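You operate a simulated robot arm through the tools that you are given. There is no shell and no other tool.

You are at the controls of a simulated robot arm. One attempt, no reset.

Task
Blow the dust off the brown filter in the blow seat at 1 bar.
Fine: hands out of the jet; leave it in the seat; blow dial back to nought.
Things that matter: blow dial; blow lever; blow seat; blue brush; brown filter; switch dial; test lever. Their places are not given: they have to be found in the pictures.

It is judged by the outcome, as a careful person would: the job done as asked, and still so three seconds after it is handed in. It fails if anything else is knocked over, pushed out of place, dropped, spilled or broken.

Robot
A 6-joint arm with a two-finger gripper, fixed in place. Base frame: the origin is at the foot of the arm, x ahead of it, y to its left, z up; the work surface is at about z = 800. Units: mm, rad, N and s.
Its first joint turns from -2.897 to 2.897 rad. Payload 2.45 kg.
The TCP is the grasp point between the finger pads, 20 mm short of the fingertips. In the tool frame z runs along the fingers and y along their closing line. The gripper opens to 140 mm. The gripper's body begins 168 mm behind the TCP.
Orientation is that of the tool frame in the base frame, as [roll, pitch, yaw] about the fixed x, y, z axes, in that order (R = Rz(yaw) Ry(pitch) Rx(roll)). With the fingers straight down and closing along the base's y, the tool's x points along the base's -x, its y along +y and its z along -z.

Tools
- The arm moves only by the tool jog_arm. Its argument "plan" is a list of rows, each a list of 7 numbers: the shift along the base's x, y, z in units of 30 mm (1.0 is 30 mm), then the turn, a rotation vector about the base's x, y, z in units of 8 degrees (1.0 is 8 degrees), then the opening, from 0 (shut) to 1 (fully open). In form: [[dx, dy, dz, rx, ry, rz, fingers], ...]. A call has 1 to 20 rows; each row shifts and turns the commanded pose from where the row before left it. A call with a number of a shift or a turn outside -1 to 1 is refused whole. A row lasts 0.2 s, in which the tool goes at most 50 mm and 0.15 rad; a call with a longer step from one row to the next is refused whole, and so is a gripper value outside its range. Where a pose cannot be reached the arm comes as near as it can. A force on the tool above 40 N (or 10 N above the force at the start of the call, whichever is more), or a blocked arm, ends the call early, and 0.2 s more pass. The fingers move at their own pace (about 45 mm/s each) and stop on an object; they squeeze with about 40 N. The grip force told is the motor's: it shows also when the fingers shut on nothing. Time passes only in rows, and 0.2 s behind the last, so rows that do not move let the fingers close. The reply holds the time, the measured pose of the TCP, the force on the tool along the base axes, the opening and the grip force, in the units named above and with some noise, with the torque about the TCP (base axes, N m) and any sound that the robot's microphone picked up.
- Cameras (640 x 400 px; columns grow to the right, rows downward): "scene" is fixed at [221.8, 656.6, 1538.4]; the picture's right is [-0.62, -0.79, 0.00], its down [-0.40, 0.31, -0.86] and it looks along [0.68, -0.53, -0.50] (base axes); focal length 287 px, centre (320, 200). "wrist" rides on the gripper at [78, 11, -209] in the tool frame; the picture's right is [-0.14, 0.99, 0.00], its down [-0.92, -0.13, -0.37] and it looks along [-0.37, -0.05, 0.93] (tool axes); focal length 280 px, centre (320, 200).
- camera(camera): a new picture of that camera. It takes no simulated time.
- locate(camera, pixels): for up to 12 pixels [column, row] of the newest picture of that camera ("zoom" is the newest enlarged one), the place [x, y, z] in the base frame of the surface seen there, good to about 2 mm, but the place of the scene camera against the robot may be out by one fixed shift of up to 18 mm in any direction. It takes no simulated time.
- inspect(camera, box): a new picture of the part [left, top, right, bottom] of that camera's present view, enlarged. It takes no simulated time.
- job_done(): hands the job in; it is judged then, once.

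Open the gripper and draw the arm clear of the work before you hand the job in, unless the task says otherwise.

The tools are called after "Request:" by a JSON object that holds its "method" and its "body". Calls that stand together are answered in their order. jog_arm: Moves the arm, as the interface text tells. Its arguments: {"type":"object","properties":{"plan":{"type":"array","items":{"type":"array","items":{"type":"number"}}}},"required":["plan"]} The other tools are called the same way: camera (camera) takes a picture; locate (camera, pixels) gives the place of the surface under pixels of a picture; inspect (camera, box) takes an enlarged picture of a part of a camera's view; job_done () hands the job in.

At the start:

```text
clock: 0.0
tool_pos: [691.5, 12.2, 1301.9]
ee_rot: [3.14, -0.001, 3.141]
contact_force: [0.1, -0.5, 0.3]
ft_torque: [0.01, -0.01, 0.01]
width: 140.0
finger_force: 0.0
```

scene: 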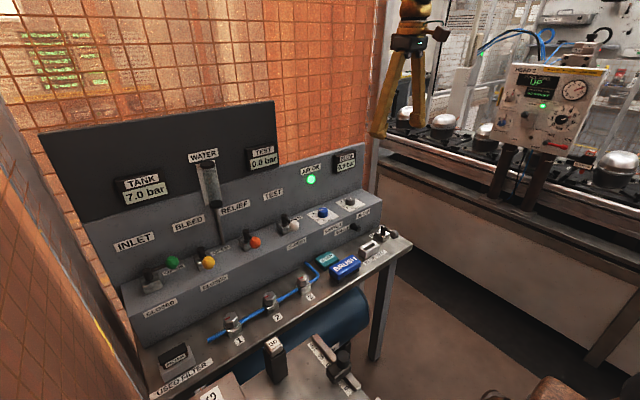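
wrist: 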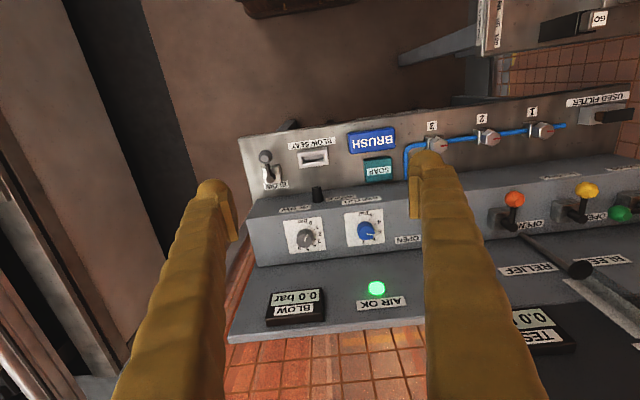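

The first pictures show the bench with the blow seat near wrist pixel (313,158), the blow lever near (268,165) and dials at (305,235) and (367,230). I enlarge these parts.

Request:
{"method": "inspect", "body": {"camera": "wrist", "box": [220, 110, 420, 235]}}

Request:
{"method": "inspect", "body": {"camera": "wrist", "box": [220, 190, 440, 330]}}

Request:
{"method": "inspect", "body": {"camera": "scene", "box": [280, 140, 440, 300]}}

Request:
{"method": "inspect", "body": {"camera": "scene", "box": [120, 300, 360, 400]}}

Request:
{"method": "inspect", "body": {"camera": "wrist", "box": [400, 0, 640, 240]}}

```text
3.20 times, centred on (320, 172) of wrist
```

zoom: 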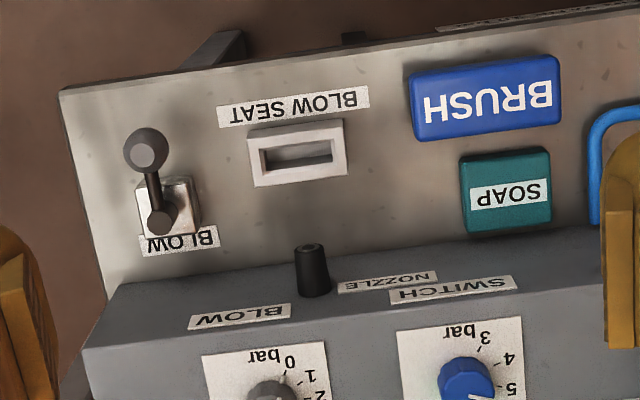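

```text
2.86 times, centred on (330, 260) of wrist
```

zoom: 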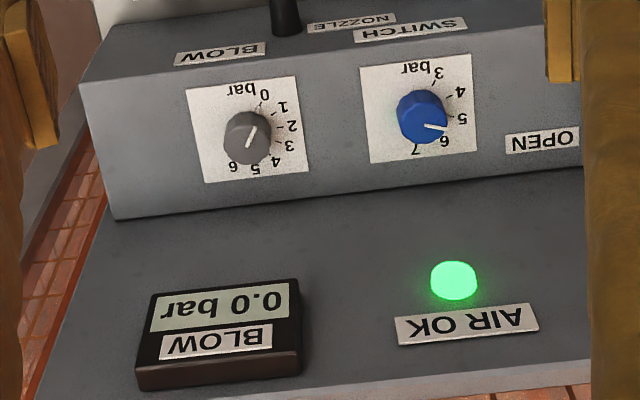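

```text
2.50 times, centred on (360, 220) of scene
```

zoom: 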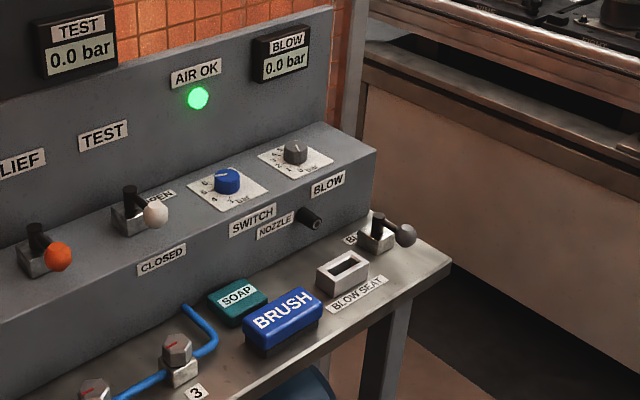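

```text
2.67 times, centred on (240, 350) of scene
```

zoom: 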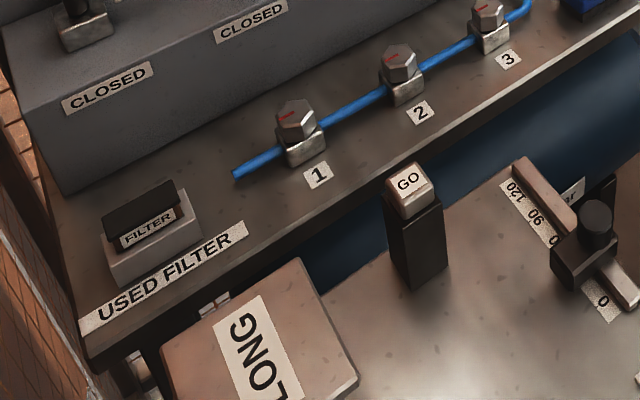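

```text
1.67 times, centred on (520, 120) of wrist
```

zoom: 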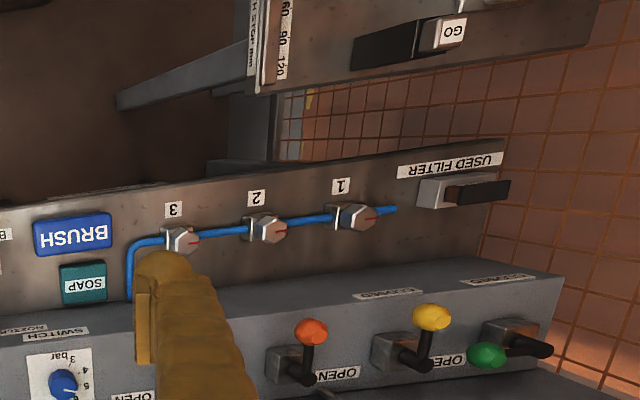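

The seat at zoom (297,155) looks empty, and a dark filter stands in the USED FILTER tray at scene (174,353). I enlarge both and locate the key points.

Request:
{"method": "inspect", "body": {"camera": "scene", "box": [135, 325, 225, 400]}}

Request:
{"method": "locate", "body": {"camera": "wrist", "pixels": [[313, 158], [300, 153], [328, 165], [266, 157], [270, 175], [305, 238], [366, 230], [318, 193], [255, 180], [590, 118], [610, 113], [373, 141]]}}

Request:
{"method": "locate", "body": {"camera": "scene", "pixels": [[367, 246], [382, 234], [356, 229], [349, 202], [322, 212], [174, 353], [182, 366], [345, 267], [325, 258], [274, 345], [210, 395], [295, 160]]}}

Request:
{"method": "inspect", "body": {"camera": "scene", "box": [310, 185, 410, 260]}}

Request:
{"method": "inspect", "body": {"camera": "wrist", "box": [270, 200, 340, 260]}}

```text
5.33 times, centred on (180, 362) of scene
```

zoom: 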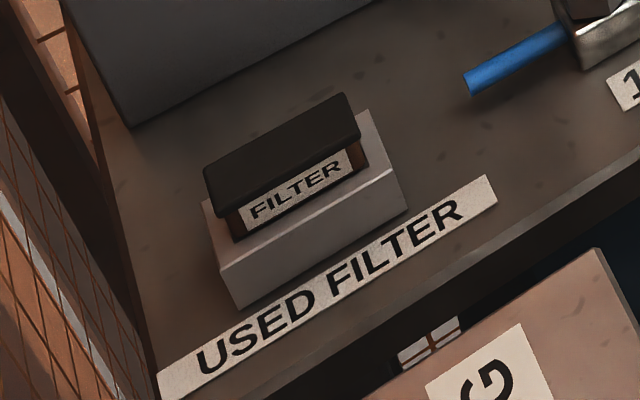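

```text
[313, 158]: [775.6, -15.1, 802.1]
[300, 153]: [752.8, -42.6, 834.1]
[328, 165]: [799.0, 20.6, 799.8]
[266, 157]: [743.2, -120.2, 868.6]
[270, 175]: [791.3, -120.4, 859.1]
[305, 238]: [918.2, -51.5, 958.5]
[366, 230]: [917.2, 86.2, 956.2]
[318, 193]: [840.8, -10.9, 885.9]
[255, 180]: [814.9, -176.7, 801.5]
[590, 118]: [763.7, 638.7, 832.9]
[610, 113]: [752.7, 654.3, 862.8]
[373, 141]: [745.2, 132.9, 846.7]
```

```text
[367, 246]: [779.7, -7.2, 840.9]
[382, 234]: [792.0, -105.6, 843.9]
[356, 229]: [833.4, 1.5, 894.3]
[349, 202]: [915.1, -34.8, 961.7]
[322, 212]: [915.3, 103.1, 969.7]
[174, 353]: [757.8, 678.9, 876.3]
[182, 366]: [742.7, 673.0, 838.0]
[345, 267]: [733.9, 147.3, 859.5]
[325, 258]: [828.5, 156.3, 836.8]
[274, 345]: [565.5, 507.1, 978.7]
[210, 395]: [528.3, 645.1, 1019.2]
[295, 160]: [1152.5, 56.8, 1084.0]
```

```text
5.33 times, centred on (360, 222) of scene
```

zoom: 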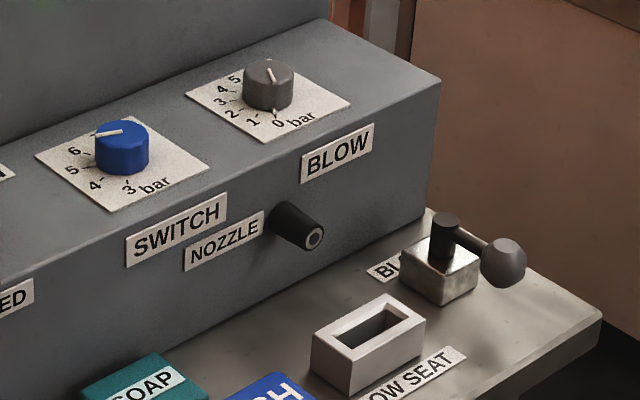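

```text
6.67 times, centred on (305, 230) of wrist
```

zoom: 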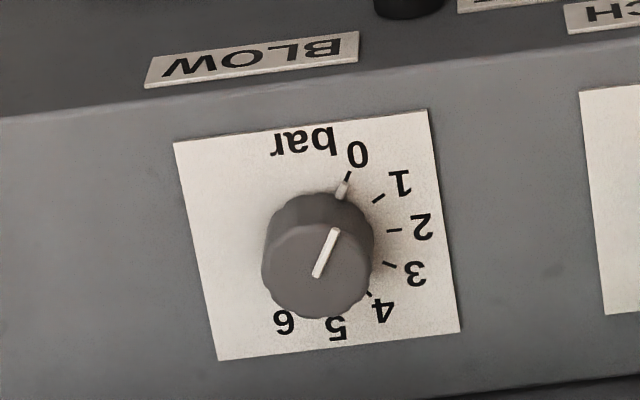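

The filter (brown, dark cake on top) is in the tray near (753,655,863) and the blow seat near (776,-12). I move the arm high up over to the tray for a closer look.

Request:
{"method": "jog_arm", "body": {"plan": [[0, 1, 0, 0, 0, 0, 1], [0, 1, 0, 0, 0, 0, 1], [0, 1, 0, 0, 0, 0, 1], [0, 1, 0, 0, 0, 0, 1], [0, 1, 0, 0, 0, 0, 1], [0, 1, 0, 0, 0, 0, 1], [0, 1, 0, 0, 0, 0, 1], [0, 1, 0, 0, 0, 0, 1], [0, 1, 0, 0, 0, 0, 1], [0, 1, 0, 0, 0, 0, 1], [0, 1, 0, 0, 0, 0, 1], [0, 1, 0, 0, 0, 0, 1], [0, 1, 0, 0, 0, 0, 1], [0, 1, 0, 0, 0, 0, 1], [0, 1, 0, 0, 0, 0, 1], [0, 1, 0, 0, 0, 0, 1], [0, 1, 0, 0, 0, 0, 1], [0, 1, 0, 0, 0, 0, 1]]}}

Request:
{"method": "camera", "body": {"camera": "wrist"}}

Request:
{"method": "camera", "body": {"camera": "scene"}}

```text
clock: 3.8
tool_pos: [689.4, 552.8, 1299.9]
ee_rot: [3.141, 0.001, 3.139]
contact_force: [0.6, 0.1, 0.1]
ft_torque: [-0.01, 0.0, -0.02]
width: 140.2
finger_force: 0.1
```

```text
taken
```

wrist: 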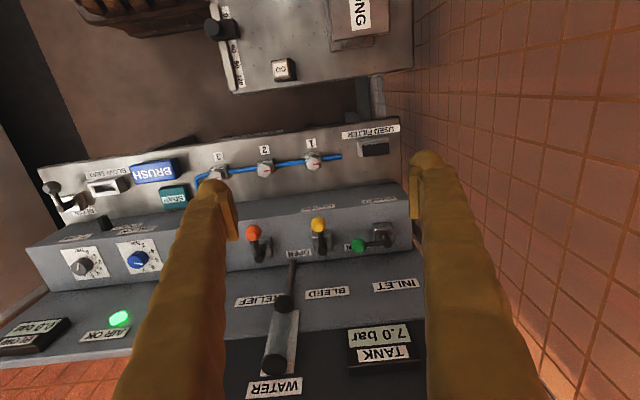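

```text
taken
```

scene: 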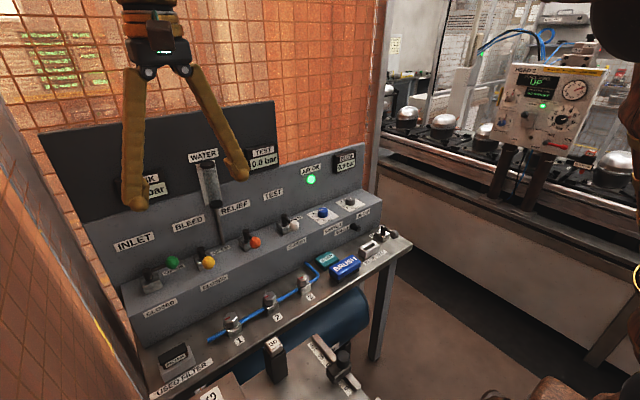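

The filter is now at wrist (373,148), with a tiled wall on the right. I enlarge the filter and measure it, the tray, the wall and the console around it.

Request:
{"method": "inspect", "body": {"camera": "wrist", "box": [320, 100, 440, 180]}}

Request:
{"method": "locate", "body": {"camera": "wrist", "pixels": [[373, 150], [361, 146], [386, 148], [470, 150], [500, 250], [410, 190], [380, 200], [360, 245], [283, 68], [370, 20], [290, 300], [312, 160]]}}

```text
5.00 times, centred on (380, 140) of wrist
```

zoom: 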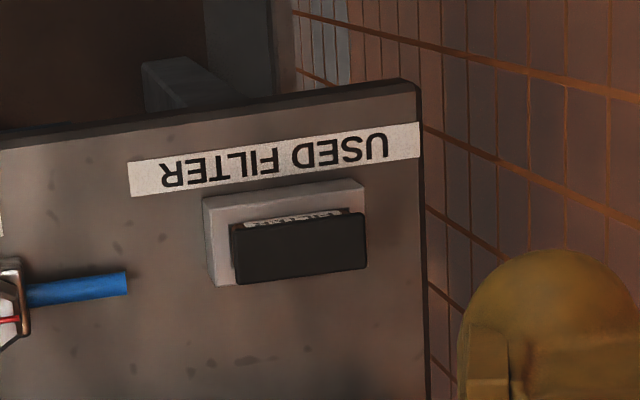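

```text
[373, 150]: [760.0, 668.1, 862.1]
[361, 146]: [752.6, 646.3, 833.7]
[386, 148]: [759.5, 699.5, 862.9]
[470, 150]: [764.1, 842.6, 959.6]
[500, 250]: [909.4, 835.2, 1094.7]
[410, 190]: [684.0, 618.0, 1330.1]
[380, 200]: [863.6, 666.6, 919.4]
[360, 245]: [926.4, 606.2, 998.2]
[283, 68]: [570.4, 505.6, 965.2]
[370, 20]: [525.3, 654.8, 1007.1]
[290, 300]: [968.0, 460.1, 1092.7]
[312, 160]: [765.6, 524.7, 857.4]
```

I measure the filter's corners in the enlarged picture.

Request:
{"method": "locate", "body": {"camera": "zoom", "pixels": [[238, 240], [240, 280], [300, 250], [300, 270], [360, 225], [360, 262], [300, 236], [300, 219], [212, 205], [355, 190], [222, 280], [422, 260]]}}

```text
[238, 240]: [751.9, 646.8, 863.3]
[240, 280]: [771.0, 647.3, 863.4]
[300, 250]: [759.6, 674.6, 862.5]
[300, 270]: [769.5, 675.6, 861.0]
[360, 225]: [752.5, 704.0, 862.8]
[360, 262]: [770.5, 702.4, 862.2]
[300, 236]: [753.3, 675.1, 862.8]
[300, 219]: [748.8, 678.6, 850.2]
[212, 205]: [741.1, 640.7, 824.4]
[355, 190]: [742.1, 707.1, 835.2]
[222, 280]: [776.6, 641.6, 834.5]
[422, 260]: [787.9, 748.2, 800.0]
```

The filter top spans x 750–773, y 644–706 at z 863 and the tray top is at z 834. I'll approach it closing along y with a 12° forward tilt, since it stands at the limit of reach, stopping at z≈1020 first.

Request:
{"method": "locate", "body": {"camera": "wrist", "pixels": [[260, 88], [330, 80], [400, 68], [335, 45], [385, 30], [225, 25], [240, 85], [105, 218], [100, 188]]}}

Request:
{"method": "jog_arm", "body": {"plan": [[0.243, 0.407, -0.5, 0, -0.75, 0, 1], [0.243, 0.407, -0.5, 0, -0.75, 0, 1], [0.243, 0.407, -0.7, 0, 0, 0, 1], [0.243, 0.407, -0.7, 0, 0, 0, 1], [0.243, 0.407, -0.7, 0, 0, 0, 1], [0.243, 0.407, -0.7, 0, 0, 0, 1], [0.243, 0.407, -0.7, 0, 0, 0, 1], [0.243, 0.407, -0.7, 0, 0, 0, 1], [0.243, 0.407, -0.7, 0, 0, 0, 1], [0.243, 0.407, -0.7, 0, 0, 0, 1]]}}

Request:
{"method": "camera", "body": {"camera": "wrist"}}

Request:
{"method": "camera", "body": {"camera": "scene"}}

```text
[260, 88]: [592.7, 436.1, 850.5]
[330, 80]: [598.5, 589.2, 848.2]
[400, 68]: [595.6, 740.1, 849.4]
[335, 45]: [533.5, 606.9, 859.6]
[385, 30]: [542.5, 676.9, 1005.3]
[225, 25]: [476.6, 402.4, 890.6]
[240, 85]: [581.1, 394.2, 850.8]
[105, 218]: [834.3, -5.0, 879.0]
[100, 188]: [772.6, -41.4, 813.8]
```

```text
clock: 6.0
tool_pos: [763.3, 674.9, 1102.2]
ee_rot: [3.141, 0.211, -3.14]
contact_force: [-0.8, -0.1, 0.4]
ft_torque: [0.04, 0.0, 0.0]
width: 140.1
finger_force: 0.1
```

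```text
taken
```

wrist: 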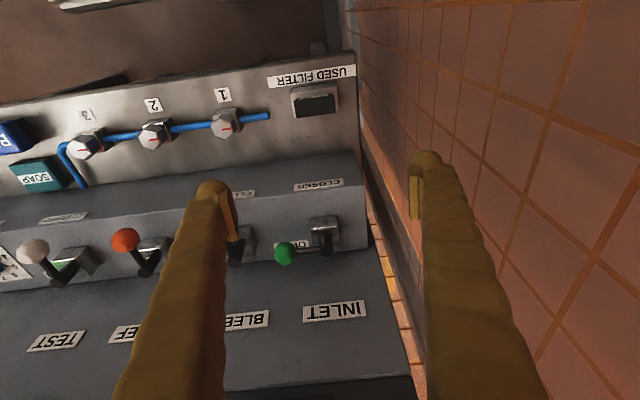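

```text
taken
```

scene: 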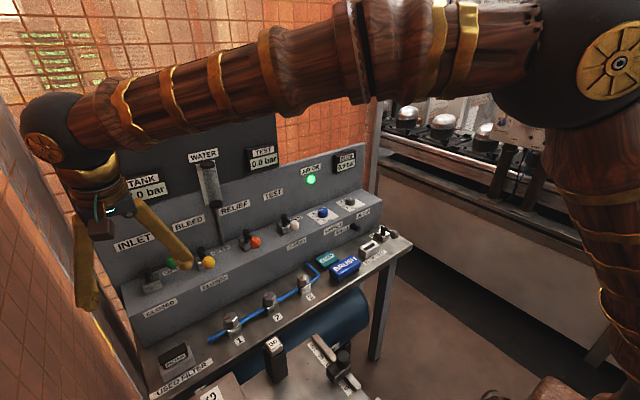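

Reached tilted at z 1102; the filter is at wrist (315,103). I re-measure it from here before descending.

Request:
{"method": "inspect", "body": {"camera": "wrist", "box": [260, 60, 370, 130]}}

Request:
{"method": "locate", "body": {"camera": "zoom", "pixels": [[216, 225], [432, 200], [225, 305], [440, 280], [320, 205], [320, 250], [320, 298], [180, 180], [455, 150], [190, 310], [320, 190]]}}

```text
5.71 times, centred on (315, 95) of wrist
```

zoom: 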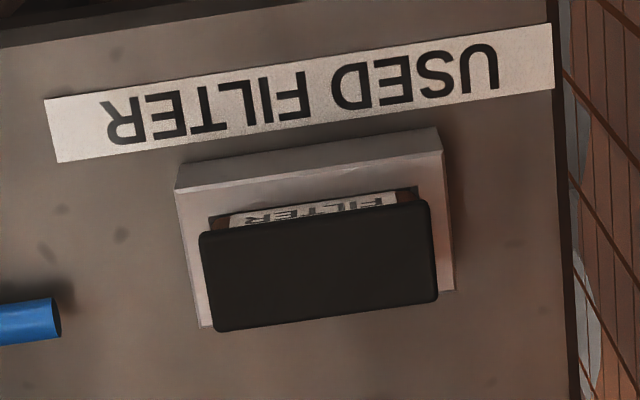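

```text
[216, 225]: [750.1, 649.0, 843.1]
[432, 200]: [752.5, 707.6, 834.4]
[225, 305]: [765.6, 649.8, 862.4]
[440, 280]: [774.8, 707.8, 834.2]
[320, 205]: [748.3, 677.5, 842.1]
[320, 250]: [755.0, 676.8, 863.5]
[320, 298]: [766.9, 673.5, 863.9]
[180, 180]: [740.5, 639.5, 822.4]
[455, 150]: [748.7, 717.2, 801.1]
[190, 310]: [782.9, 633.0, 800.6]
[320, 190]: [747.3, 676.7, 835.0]
```

The slab runs x 749–773, y 645–706; the hose end is near y≈597, so I narrow the opening to ~100 mm and descend to z≈900, centred at y 675.5.

Request:
{"method": "jog_arm", "body": {"plan": [[-0.05, 0, -0.8, 0, 0, 0, 0.72], [-0.05, 0, -0.8, 0, 0, 0, 0.72], [-0.04, 0.02, -0.8, 0, 0, 0, 0.72], [0, 0, -0.8, 0, 0, 0, 0.72], [0, 0, -0.8, 0, 0, 0, 0.72], [0, 0, -0.8, 0, 0, 0, 0.72], [0, 0, -0.8, 0, 0, 0, 0.72], [0, 0, -0.8, 0, 0, 0, 0.72], [0, 0, 0, 0, 0, 0, 0.72]]}}

Request:
{"method": "camera", "body": {"camera": "wrist"}}

Request:
{"method": "inspect", "body": {"camera": "scene", "box": [60, 150, 300, 400]}}

```text
clock: 8.0
tool_pos: [761.5, 677.4, 911.0]
ee_rot: [3.141, 0.209, 3.141]
contact_force: [0.4, 0.5, 0.4]
ft_torque: [0.0, 0.0, 0.02]
width: 101.1
finger_force: 0.0
```

```text
taken
```

wrist: 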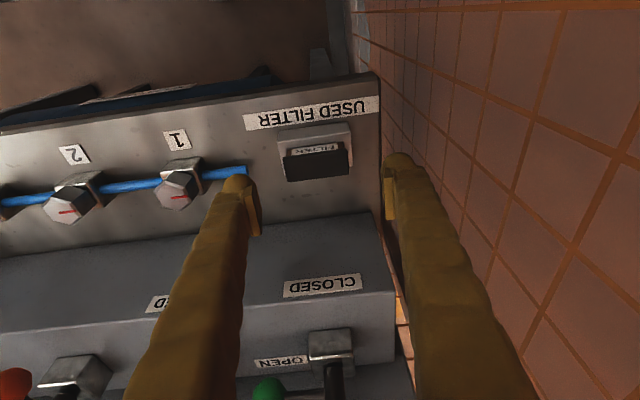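

```text
1.60 times, centred on (180, 275) of scene
```

zoom: 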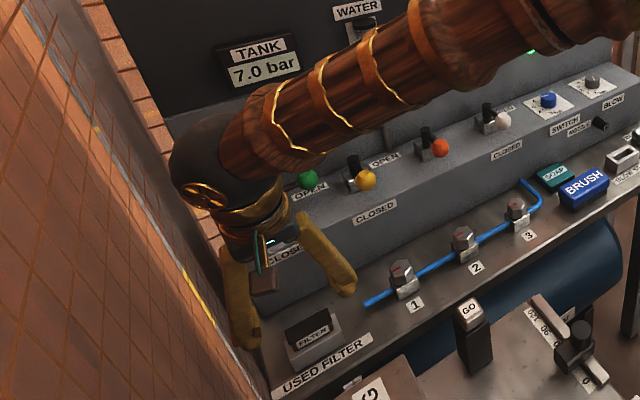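

The pose is good (761.5, 677.4, 911) and the fingers straddle the tray. I descend 50 mm to z≈861.

Request:
{"method": "jog_arm", "body": {"plan": [[-0.02, -0.06, -0.55, 0, 0, 0, 0.72], [-0.02, 0, -0.55, 0, 0, 0, 0.72], [0, 0, -0.55, 0, 0, 0, 0.72], [0, 0, 0, 0, 0, 0, 0.72]]}}

Request:
{"method": "camera", "body": {"camera": "wrist"}}

Request:
{"method": "inspect", "body": {"camera": "scene", "box": [120, 280, 260, 400]}}

```text
clock: 9.0
tool_pos: [758.5, 674.5, 862.2]
ee_rot: [3.141, 0.209, 3.141]
contact_force: [0.0, -0.2, -0.4]
ft_torque: [-0.05, -0.05, 0.02]
width: 100.6
finger_force: 0.0
```

```text
taken
```

wrist: 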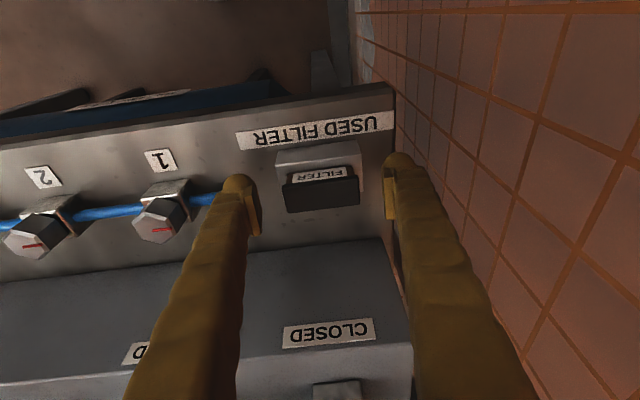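

```text
3.33 times, centred on (190, 340) of scene
```

zoom: 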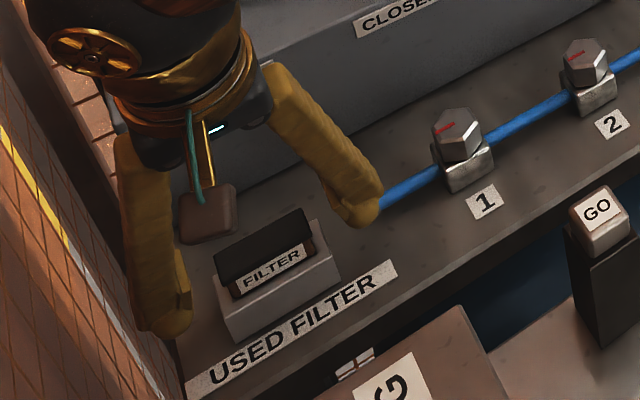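

The fingers are level with the filter on both sides (wrist row ≈190). I close on its ends.

Request:
{"method": "jog_arm", "body": {"plan": [[0, 0, 0, 0, 0, 0, 0.5], [0, 0, 0, 0, 0, 0, 0.3], [0, 0, 0, 0, 0, 0, 0.3], [0, 0, 0, 0, 0, 0, 0.3], [0, 0, 0, 0, 0, 0, 0.3], [0, 0, 0, 0, 0, 0, 0.3]]}}

Request:
{"method": "camera", "body": {"camera": "wrist"}}

Request:
{"method": "inspect", "body": {"camera": "scene", "box": [120, 280, 260, 400]}}

```text
clock: 10.4
tool_pos: [759.4, 674.4, 862.3]
ee_rot: [3.141, 0.211, -3.14]
contact_force: [1.1, 3.7, 0.8]
ft_torque: [0.12, 0.01, 0.02]
width: 55.5
finger_force: 39.3
```

```text
taken
```

wrist: 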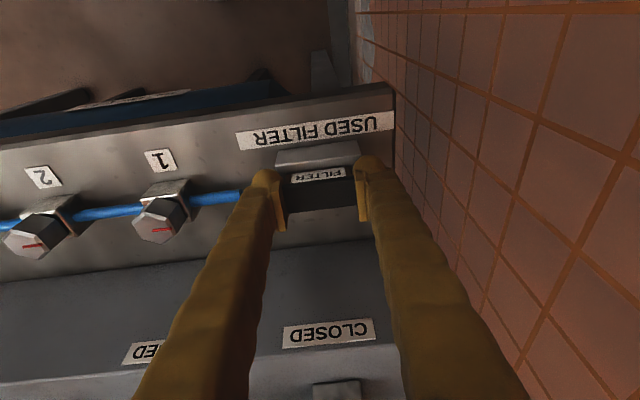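

```text
3.33 times, centred on (190, 340) of scene
```

zoom: 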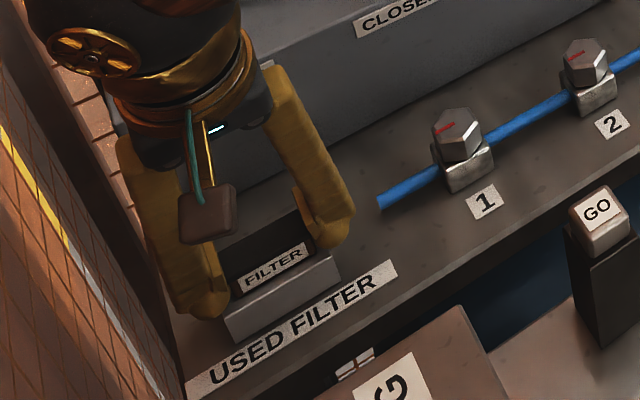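

Grip is firm at 55.5 mm with 39 N, on the brown body. I lift straight up.

Request:
{"method": "jog_arm", "body": {"plan": [[0, 0, 0.2, 0, 0, 0, 0.3], [0, 0, 0.3, 0, 0, 0, 0.3], [0, 0, 0.5, 0, 0, 0, 0.3], [0, 0, 0.5, 0, 0, 0, 0.3], [0, 0, 0.5, 0, 0, 0, 0.3], [0, 0, 0.5, 0, 0, 0, 0.3], [0, 0, 0.7, 0, 0, 0, 0.3], [0, 0, 0.7, 0, 0, 0, 0.3], [0, 0, 0.7, 0, 0, 0, 0.3], [0, 0, 0.7, 0, 0, 0, 0.3], [0, 0, 0.7, 0, 0, 0, 0.3], [0, 0, 0.7, 0, 0, 0, 0.3]]}}

Request:
{"method": "camera", "body": {"camera": "wrist"}}

Request:
{"method": "inspect", "body": {"camera": "scene", "box": [60, 180, 260, 400]}}

```text
clock: 13.0
tool_pos: [759.4, 672.4, 1061.9]
ee_rot: [3.141, 0.209, -3.141]
contact_force: [-0.1, -0.2, -0.6]
ft_torque: [0.01, -0.01, 0.02]
width: 55.8
finger_force: 39.5
```

```text
taken
```

wrist: 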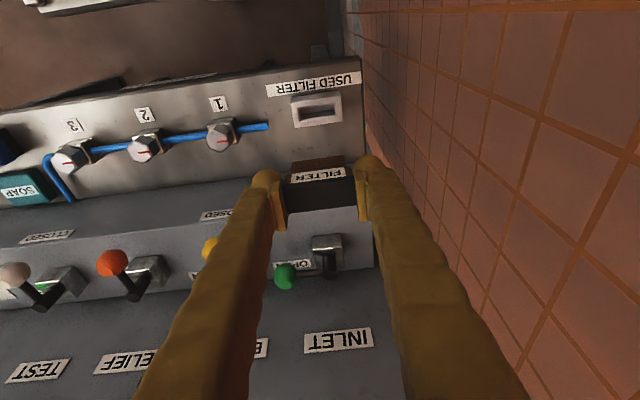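

```text
1.82 times, centred on (160, 290) of scene
```

zoom: 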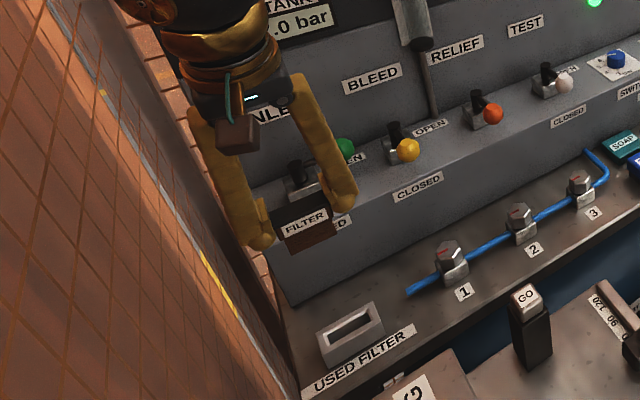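

The filter is clean out of the tray and held straight. I carry it along -y toward the blow seat at this height.

Request:
{"method": "jog_arm", "body": {"plan": [[0, -0.5, 0, 0, 0, 0, 0.3], [0, -1, 0, 0, 0, 0, 0.3], [0, -1, 0, 0, 0, 0, 0.3], [0, -1, 0, 0, 0, 0, 0.3], [0, -1, 0, 0, 0, 0, 0.3], [0, -1, 0, 0, 0, 0, 0.3], [0, -1, 0, 0, 0, 0, 0.3], [0, -1, 0, 0, 0, 0, 0.3], [0, -1, 0, 0, 0, 0, 0.3], [0, -1, 0, 0, 0, 0, 0.3], [0, -1, 0, 0, 0, 0, 0.3], [0, -1, 0, 0, 0, 0, 0.3], [0, -1, 0, 0, 0, 0, 0.3], [0, -1, 0, 0, 0, 0, 0.3], [0, -1, 0, 0, 0, 0, 0.3], [0, -1, 0, 0, 0, 0, 0.3], [0, -1, 0, 0, 0, 0, 0.3], [0, -1, 0, 0, 0, 0, 0.3], [0, -1, 0, 0, 0, 0, 0.3]]}}

Request:
{"method": "jog_arm", "body": {"plan": [[0, -1, 0, 0, 0, 0, 0.3], [0, -1, 0, 0, 0, 0, 0.3], [0, -1, 0, 0, 0, 0, 0.3], [0, -0.8, 0, 0, 0, 0, 0.3], [0, -0.4, 0, 0, 0, 0, 0.3], [0, 0, 0, 0, 0, 0, 0.3], [0, 0, 0, 0, 0, 0, 0.3]]}}

Request:
{"method": "camera", "body": {"camera": "wrist"}}

Request:
{"method": "camera", "body": {"camera": "scene"}}

```text
clock: 17.0
tool_pos: [758.6, 118.9, 1062.0]
ee_rot: [-3.141, 0.21, 3.141]
contact_force: [0.4, 0.4, -0.6]
ft_torque: [-0.03, -0.02, -0.01]
width: 55.4
finger_force: 39.9
```

```text
clock: 18.6
tool_pos: [758.4, -6.3, 1063.1]
ee_rot: [-3.141, 0.21, 3.141]
contact_force: [0.2, -0.2, -0.2]
ft_torque: [-0.03, 0.01, -0.01]
width: 55.1
finger_force: 40.4
```

```text
taken
```

wrist: 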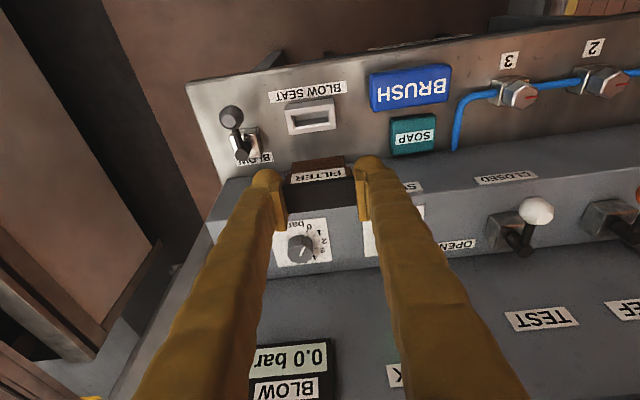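

```text
taken
```

scene: 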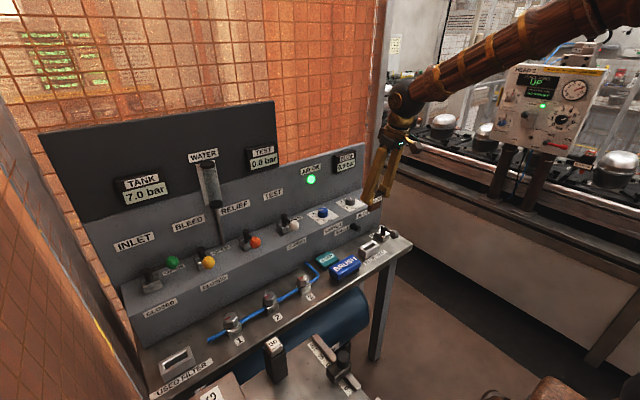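

I'm over the seat at z 1063. I enlarge the seat and filter in the wrist view to compare slot and filter exactly.

Request:
{"method": "inspect", "body": {"camera": "wrist", "box": [265, 75, 365, 138]}}

Request:
{"method": "locate", "body": {"camera": "zoom", "pixels": [[130, 215], [450, 160], [140, 360], [475, 300], [165, 262], [440, 220], [175, 335], [440, 290], [300, 240], [300, 315], [300, 200], [300, 290]]}}

Request:
{"method": "inspect", "body": {"camera": "wrist", "box": [265, 140, 375, 215]}}

Request:
{"method": "locate", "body": {"camera": "zoom", "pixels": [[160, 145], [455, 105], [160, 185], [455, 148], [310, 130], [310, 185], [310, 155], [150, 140], [462, 100]]}}

```text
6.35 times, centred on (315, 106) of wrist
```

zoom: 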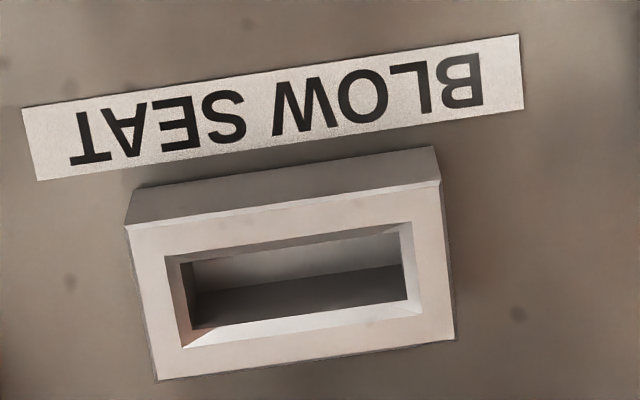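

```text
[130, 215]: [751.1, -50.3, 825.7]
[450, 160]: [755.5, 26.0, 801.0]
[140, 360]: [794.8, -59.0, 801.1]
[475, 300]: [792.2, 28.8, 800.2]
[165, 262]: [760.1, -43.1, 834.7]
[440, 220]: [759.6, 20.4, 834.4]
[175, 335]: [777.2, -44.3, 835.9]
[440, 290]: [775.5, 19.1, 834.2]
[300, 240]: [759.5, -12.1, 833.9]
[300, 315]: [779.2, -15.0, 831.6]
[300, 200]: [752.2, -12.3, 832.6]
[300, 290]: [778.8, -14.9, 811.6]
```

```text
5.33 times, centred on (320, 178) of wrist
```

zoom: 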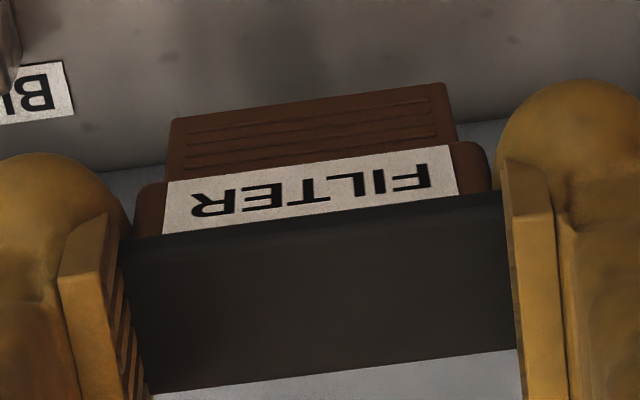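

```text
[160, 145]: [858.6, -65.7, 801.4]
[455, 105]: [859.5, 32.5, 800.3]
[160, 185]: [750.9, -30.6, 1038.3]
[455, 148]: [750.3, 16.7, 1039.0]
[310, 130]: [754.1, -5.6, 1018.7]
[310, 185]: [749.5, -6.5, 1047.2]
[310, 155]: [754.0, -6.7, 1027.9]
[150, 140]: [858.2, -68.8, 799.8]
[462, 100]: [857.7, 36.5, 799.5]
```

The grip is centred on the filter in y, and the seat slot centre looks like about (770,-14). I measure the slot rim more finely.

Request:
{"method": "inspect", "body": {"camera": "wrist", "box": [265, 75, 365, 138]}}

Request:
{"method": "locate", "body": {"camera": "zoom", "pixels": [[300, 209], [300, 235], [300, 243], [300, 326], [300, 335], [300, 350], [300, 356], [300, 322], [133, 290], [170, 290], [417, 270], [447, 260]]}}

Request:
{"method": "inspect", "body": {"camera": "wrist", "box": [200, 90, 300, 170]}}

```text
6.35 times, centred on (315, 106) of wrist
```

zoom: 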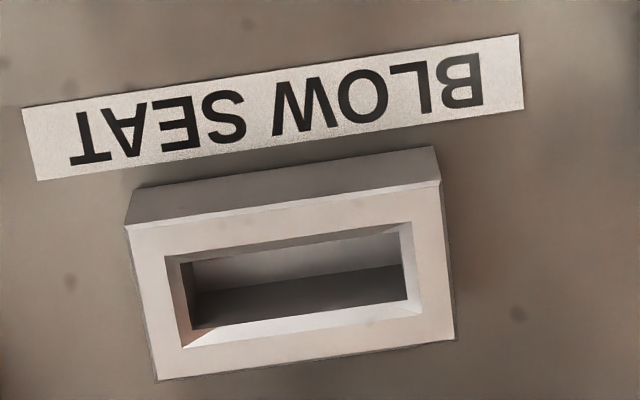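

```text
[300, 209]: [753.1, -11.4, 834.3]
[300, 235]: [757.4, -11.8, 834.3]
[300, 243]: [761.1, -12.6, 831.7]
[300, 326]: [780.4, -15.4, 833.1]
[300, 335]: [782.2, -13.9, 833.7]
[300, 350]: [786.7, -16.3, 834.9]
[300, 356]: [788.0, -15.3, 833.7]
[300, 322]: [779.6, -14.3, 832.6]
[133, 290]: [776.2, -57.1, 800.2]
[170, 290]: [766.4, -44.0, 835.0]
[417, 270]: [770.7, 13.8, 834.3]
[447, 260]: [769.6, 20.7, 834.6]
```

```text
5.00 times, centred on (250, 130) of wrist
```

zoom: 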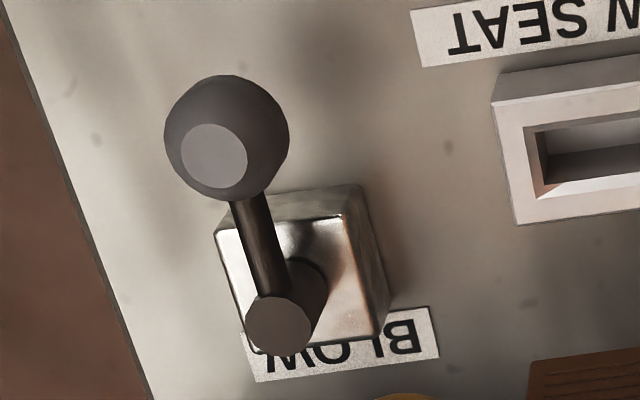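

Seat centre is (770.2,-14.2) with its top at z 834.5, like the tray. I shift to TCP (769.6,-14.2) and descend to about z 905.

Request:
{"method": "jog_arm", "body": {"plan": [[0.19, -0.13, -0.4, 0, 0, 0, 0.3], [0.185, -0.13, -0.7, 0, 0, 0, 0.3], [0, 0, -0.7, 0, 0, 0, 0.3], [0, 0, -0.7, 0, 0, 0, 0.3], [0, 0, -0.7, 0, 0, 0, 0.3], [0, 0, -0.7, 0, 0, 0, 0.3], [0, 0, -0.7, 0, 0, 0, 0.3], [0, 0, -0.6, 0, 0, 0, 0.3], [0, 0, 0, 0, 0, 0, 0.3], [0, 0, 0, 0, 0, 0, 0.3]]}}

Request:
{"method": "camera", "body": {"camera": "wrist"}}

Request:
{"method": "inspect", "body": {"camera": "scene", "box": [310, 170, 430, 270]}}

```text
clock: 20.8
tool_pos: [771.0, -14.3, 906.9]
ee_rot: [-3.141, 0.209, 3.14]
contact_force: [0.2, 0.0, -0.2]
ft_torque: [0.01, -0.04, 0.02]
width: 55.4
finger_force: 40.1
```

```text
taken
```

wrist: 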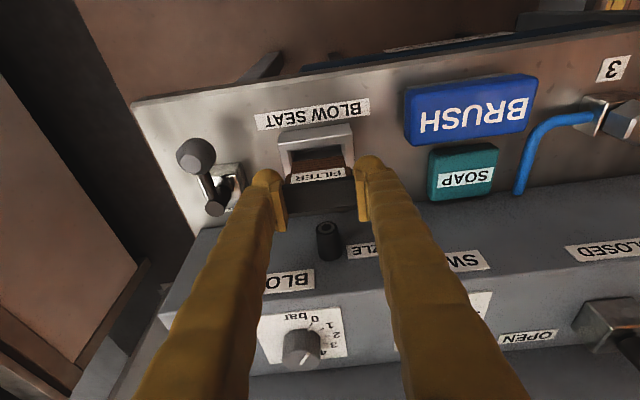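

```text
4.00 times, centred on (370, 220) of scene
```

zoom: 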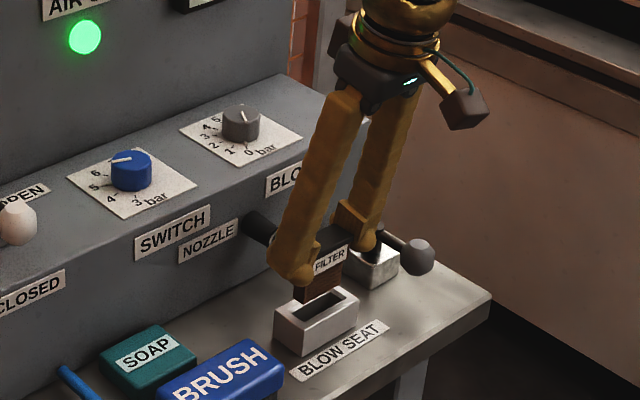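

The filter's foot is just above the slot. I enlarge to check alignment.

Request:
{"method": "inspect", "body": {"camera": "wrist", "box": [260, 110, 370, 200]}}

Request:
{"method": "locate", "body": {"camera": "zoom", "pixels": [[265, 230], [265, 260], [265, 290], [265, 330], [265, 160], [265, 180], [150, 210], [440, 180], [150, 250], [430, 250], [180, 240], [480, 220]]}}

Request:
{"method": "inspect", "body": {"camera": "scene", "box": [360, 215, 410, 260]}}

```text
4.44 times, centred on (315, 155) of wrist
```

zoom: 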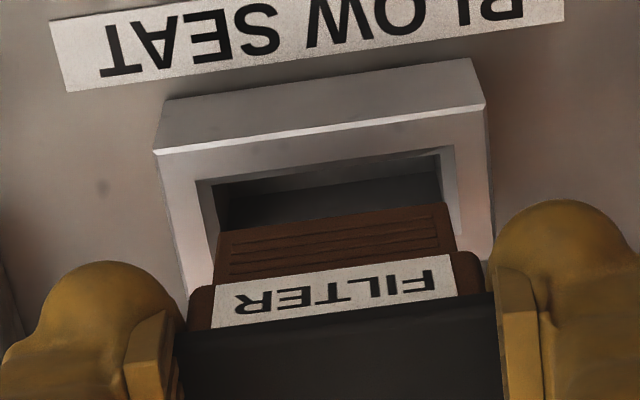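

```text
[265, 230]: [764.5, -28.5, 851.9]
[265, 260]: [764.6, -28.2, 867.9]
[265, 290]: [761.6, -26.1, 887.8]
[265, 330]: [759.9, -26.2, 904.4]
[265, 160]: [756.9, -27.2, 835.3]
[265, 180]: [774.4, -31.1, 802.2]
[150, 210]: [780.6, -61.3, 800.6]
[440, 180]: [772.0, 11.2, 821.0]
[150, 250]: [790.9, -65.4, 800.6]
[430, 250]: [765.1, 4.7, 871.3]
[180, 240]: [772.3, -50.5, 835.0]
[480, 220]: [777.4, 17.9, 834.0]
```

```text
8.89 times, centred on (385, 238) of scene
```

zoom: 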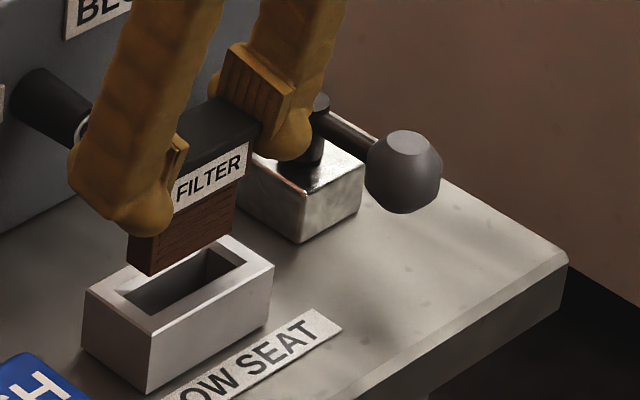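

To verify the x-offset I compare the empty tray and the seat in the same (scene) camera.

Request:
{"method": "inspect", "body": {"camera": "scene", "box": [150, 335, 210, 380]}}

```text
8.89 times, centred on (180, 358) of scene
```

zoom: 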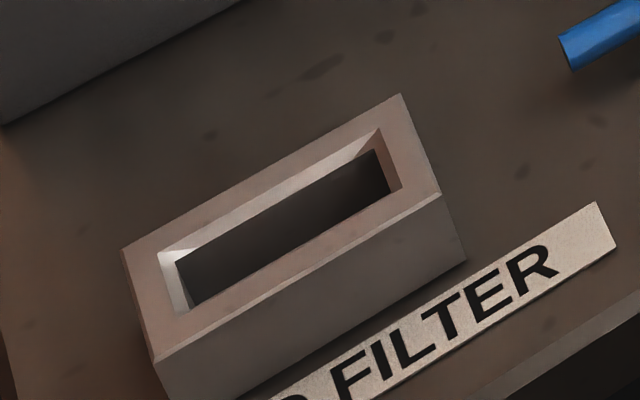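

I locate matching rim points on the tray.

Request:
{"method": "locate", "body": {"camera": "zoom", "pixels": [[128, 250], [400, 100], [436, 192], [157, 355], [155, 252], [381, 126], [406, 187], [183, 318], [265, 178], [300, 275], [262, 172], [298, 270]]}}

Request:
{"method": "inspect", "body": {"camera": "scene", "box": [352, 232, 392, 262]}}

```text
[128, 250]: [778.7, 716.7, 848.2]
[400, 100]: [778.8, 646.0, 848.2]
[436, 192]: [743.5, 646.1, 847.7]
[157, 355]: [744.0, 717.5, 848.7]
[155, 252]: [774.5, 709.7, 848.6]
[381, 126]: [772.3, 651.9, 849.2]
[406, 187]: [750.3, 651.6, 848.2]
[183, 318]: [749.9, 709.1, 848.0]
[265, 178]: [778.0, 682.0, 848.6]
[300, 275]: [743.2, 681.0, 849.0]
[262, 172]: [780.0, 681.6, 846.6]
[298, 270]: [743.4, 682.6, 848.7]
```

```text
13.33 times, centred on (372, 247) of scene
```

zoom: 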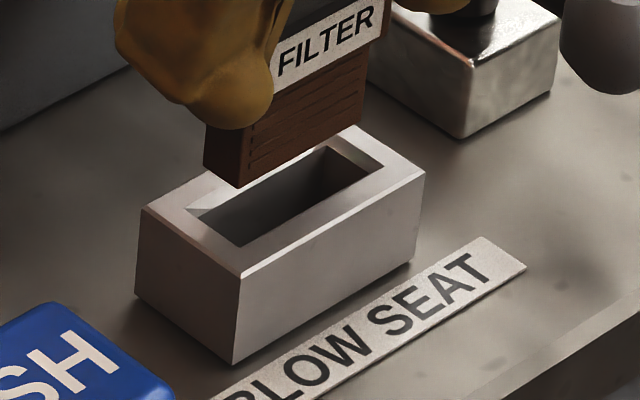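

Now the same rim points on the seat.

Request:
{"method": "locate", "body": {"camera": "zoom", "pixels": [[148, 210], [240, 272], [420, 172], [358, 130], [330, 220], [300, 237], [187, 210], [236, 247], [383, 164], [335, 134], [230, 180], [215, 165]]}}

```text
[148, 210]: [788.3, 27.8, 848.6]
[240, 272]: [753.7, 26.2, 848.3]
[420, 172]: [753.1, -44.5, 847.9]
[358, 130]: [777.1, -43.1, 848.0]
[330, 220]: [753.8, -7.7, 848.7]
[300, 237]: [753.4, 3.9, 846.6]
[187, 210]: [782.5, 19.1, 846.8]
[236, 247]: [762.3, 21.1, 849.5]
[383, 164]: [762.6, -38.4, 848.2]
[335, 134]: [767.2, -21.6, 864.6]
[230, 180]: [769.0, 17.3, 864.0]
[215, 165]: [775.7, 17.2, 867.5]
```

The seat is 10.0 mm further in x than the tray, so I correct by −1.5 mm in x and −0.5 mm in y, and lower slowly into the slot.

Request:
{"method": "jog_arm", "body": {"plan": [[-0.05, -0.015, 0, 0, 0, 0, 0.3], [0, 0, -0.2, 0, 0, 0, 0.3], [0, 0, -0.2, 0, 0, 0, 0.3], [0, 0, -0.2, 0, 0, 0, 0.3], [0, 0, -0.2, 0, 0, 0, 0.3], [0, 0, 0, 0, 0, 0, 0.3]]}}

Request:
{"method": "inspect", "body": {"camera": "scene", "box": [352, 222, 402, 262]}}

Request:
{"method": "inspect", "body": {"camera": "wrist", "box": [260, 120, 370, 210]}}

```text
clock: 22.2
tool_pos: [769.6, -14.7, 882.6]
ee_rot: [3.14, 0.211, 3.141]
contact_force: [-2.4, -0.4, -1.3]
ft_torque: [0.0, 0.11, -0.01]
width: 55.4
finger_force: 39.6
```

```text
10.00 times, centred on (377, 242) of scene
```

zoom: 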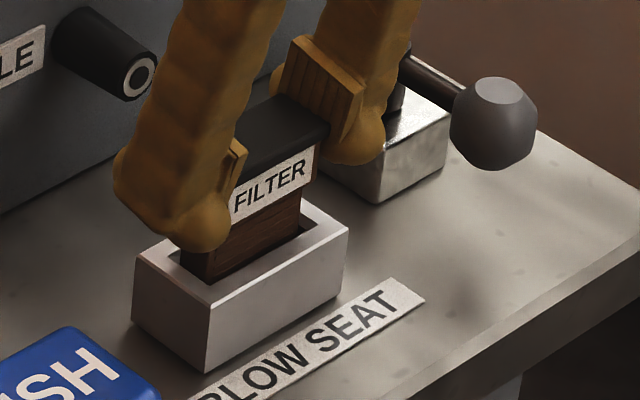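

```text
4.44 times, centred on (315, 165) of wrist
```

zoom: 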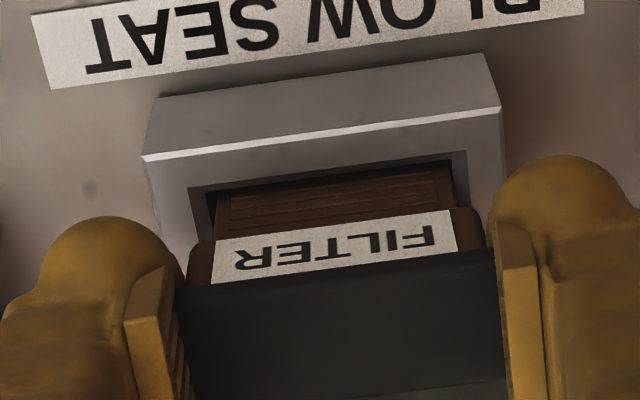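

The foot has entered; a small −2.4 N in x hints at a touch on the back wall, so I ease −1 mm in x and continue down.

Request:
{"method": "jog_arm", "body": {"plan": [[-0.035, 0, 0, 0, 0, 0, 0.3], [0, 0, -0.2, 0, 0, 0, 0.3], [0, 0, -0.2, 0, 0, 0, 0.3], [0, 0, -0.15, 0, 0, 0, 0.3], [0, 0, 0, 0, 0, 0, 0.3]]}}

Request:
{"method": "inspect", "body": {"camera": "scene", "box": [352, 222, 402, 262]}}

```text
clock: 23.4
tool_pos: [767.1, -15.5, 865.1]
ee_rot: [3.141, 0.209, -3.141]
contact_force: [-0.4, -0.3, -0.5]
ft_torque: [-0.02, 0.01, 0.0]
width: 55.6
finger_force: 39.9
```

```text
10.00 times, centred on (377, 242) of scene
```

zoom: 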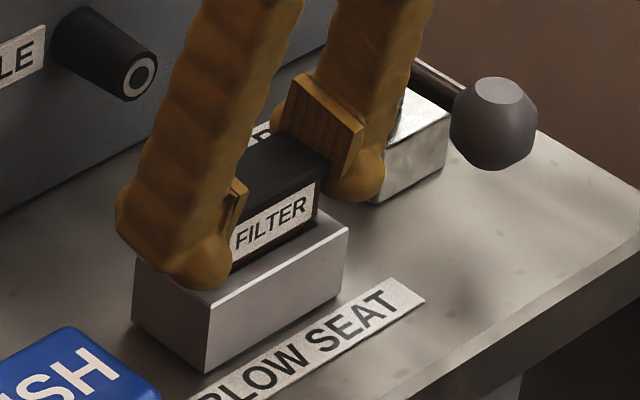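

Nearly seated at z 865 with no side force. I lower the last few millimetres until it touches bottom.

Request:
{"method": "jog_arm", "body": {"plan": [[0, 0, -0.05, 0, 0, 0, 0.3], [0, 0, -0.04, 0, 0, 0, 0.3], [0, 0, -0.03, 0, 0, 0, 0.3], [0, 0, 0, 0, 0, 0, 0.3]]}}

```text
clock: 24.4
tool_pos: [767.5, -16.1, 862.4]
ee_rot: [-3.141, 0.21, -3.141]
contact_force: [0.2, 0.4, -1.0]
ft_torque: [0.0, 0.01, 0.01]
width: 55.2
finger_force: 39.8
```

No floor contact felt yet; I lower another 1.5 mm carefully.

Request:
{"method": "jog_arm", "body": {"plan": [[0, 0, -0.025, 0, 0, 0, 0.3], [0, 0, -0.025, 0, 0, 0, 0.3], [0, 0, 0, 0, 0, 0, 0.3]]}}

Request:
{"method": "inspect", "body": {"camera": "scene", "box": [352, 222, 402, 262]}}

```text
clock: 25.2
tool_pos: [767.6, -15.4, 860.7]
ee_rot: [3.141, 0.211, -3.141]
contact_force: [-6.1, 0.1, 32.1]
ft_torque: [0.02, 0.43, 0.02]
width: 55.6
finger_force: 40.0
```

```text
10.00 times, centred on (377, 242) of scene
```

zoom: 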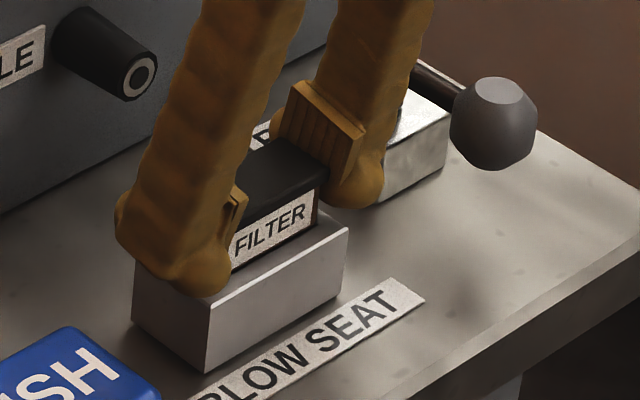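

Bottomed out (32 N upward). I ease up slightly, release gently, then lift away.

Request:
{"method": "jog_arm", "body": {"plan": [[0, 0, 0.03, 0, 0, 0, 0.3], [0, 0, 0, 0, 0, 0, 0.45], [0, 0, 0, 0, 0, 0, 0.6], [0, 0, 0, 0, 0, 0, 0.62], [0, 0, 0, 0, 0, 0, 0.62], [0, 0, 0.3, 0, 0, 0, 0.62], [0, 0, 0.5, 0, 0, 0, 0.62], [0, 0, 0.8, 0, 0, 0, 0.62], [0, 0, 0.8, 0, 0, 0, 0.62], [0, 0, 0.8, 0, 0, 0, 0.62], [0, 0, 0.8, 0, 0, 0, 0.62], [0, 0, 0.8, 0, 0, 0, 0.62], [0, 0, 0.8, 0, 0, 0, 0.62], [0, 0, 0.8, 0, 0, 0, 0.62], [0, 0, 0, 0, 0, 0, 0.62]]}}

Request:
{"method": "camera", "body": {"camera": "wrist"}}

Request:
{"method": "inspect", "body": {"camera": "scene", "box": [310, 170, 430, 270]}}

```text
clock: 28.4
tool_pos: [768.9, -15.7, 1052.4]
ee_rot: [3.141, 0.209, 3.141]
contact_force: [0.4, -0.5, 0.1]
ft_torque: [0.01, 0.01, 0.0]
width: 86.6
finger_force: 0.0
```

```text
taken
```

wrist: 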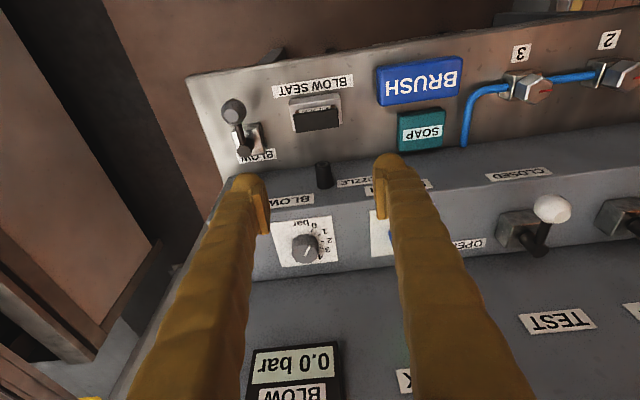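

```text
4.00 times, centred on (370, 220) of scene
```

zoom: 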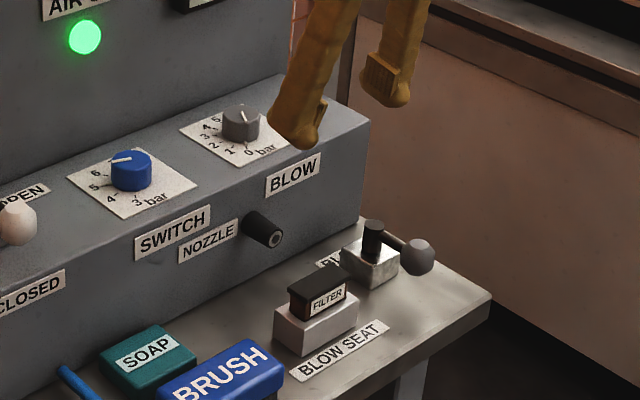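

The filter stands in the seat. Now the blow dial at wrist (303,245): I enlarge it and measure knob and plate.

Request:
{"method": "inspect", "body": {"camera": "wrist", "box": [265, 205, 345, 275]}}

Request:
{"method": "locate", "body": {"camera": "zoom", "pixels": [[100, 140], [450, 100], [130, 440], [480, 390], [290, 260], [330, 290], [330, 330], [250, 340], [400, 330], [330, 395], [310, 345], [340, 310]]}}

```text
5.71 times, centred on (305, 240) of wrist
```

zoom: 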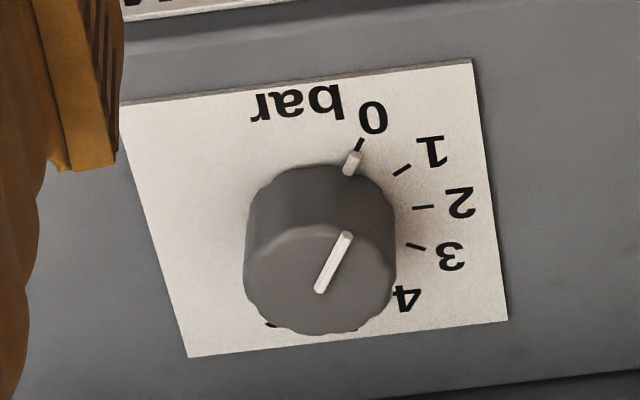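

```text
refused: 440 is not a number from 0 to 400
```

I repeat the measurement with valid pixels.

Request:
{"method": "locate", "body": {"camera": "zoom", "pixels": [[140, 120], [465, 70], [195, 350], [500, 315], [250, 300], [320, 240], [320, 320], [388, 280], [352, 235], [318, 290], [360, 143], [408, 165]]}}

Request:
{"method": "locate", "body": {"camera": "zoom", "pixels": [[400, 170], [415, 207], [410, 245], [350, 165], [320, 185], [260, 200], [320, 215], [600, 60], [600, 340], [100, 380]]}}

```text
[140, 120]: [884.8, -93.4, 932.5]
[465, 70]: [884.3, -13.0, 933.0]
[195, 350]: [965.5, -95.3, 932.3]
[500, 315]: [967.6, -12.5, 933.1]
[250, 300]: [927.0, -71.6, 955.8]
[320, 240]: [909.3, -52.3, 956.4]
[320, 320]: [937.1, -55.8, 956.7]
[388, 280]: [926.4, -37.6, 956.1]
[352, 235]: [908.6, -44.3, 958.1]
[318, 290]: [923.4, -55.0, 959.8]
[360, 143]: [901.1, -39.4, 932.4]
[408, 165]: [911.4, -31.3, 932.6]
```

```text
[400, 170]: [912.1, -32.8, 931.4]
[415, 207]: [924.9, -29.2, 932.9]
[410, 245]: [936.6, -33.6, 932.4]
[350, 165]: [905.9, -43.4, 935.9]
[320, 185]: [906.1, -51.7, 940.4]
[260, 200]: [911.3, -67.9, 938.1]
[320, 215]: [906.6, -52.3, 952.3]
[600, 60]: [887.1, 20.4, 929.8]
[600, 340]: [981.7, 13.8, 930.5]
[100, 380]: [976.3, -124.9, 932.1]
```

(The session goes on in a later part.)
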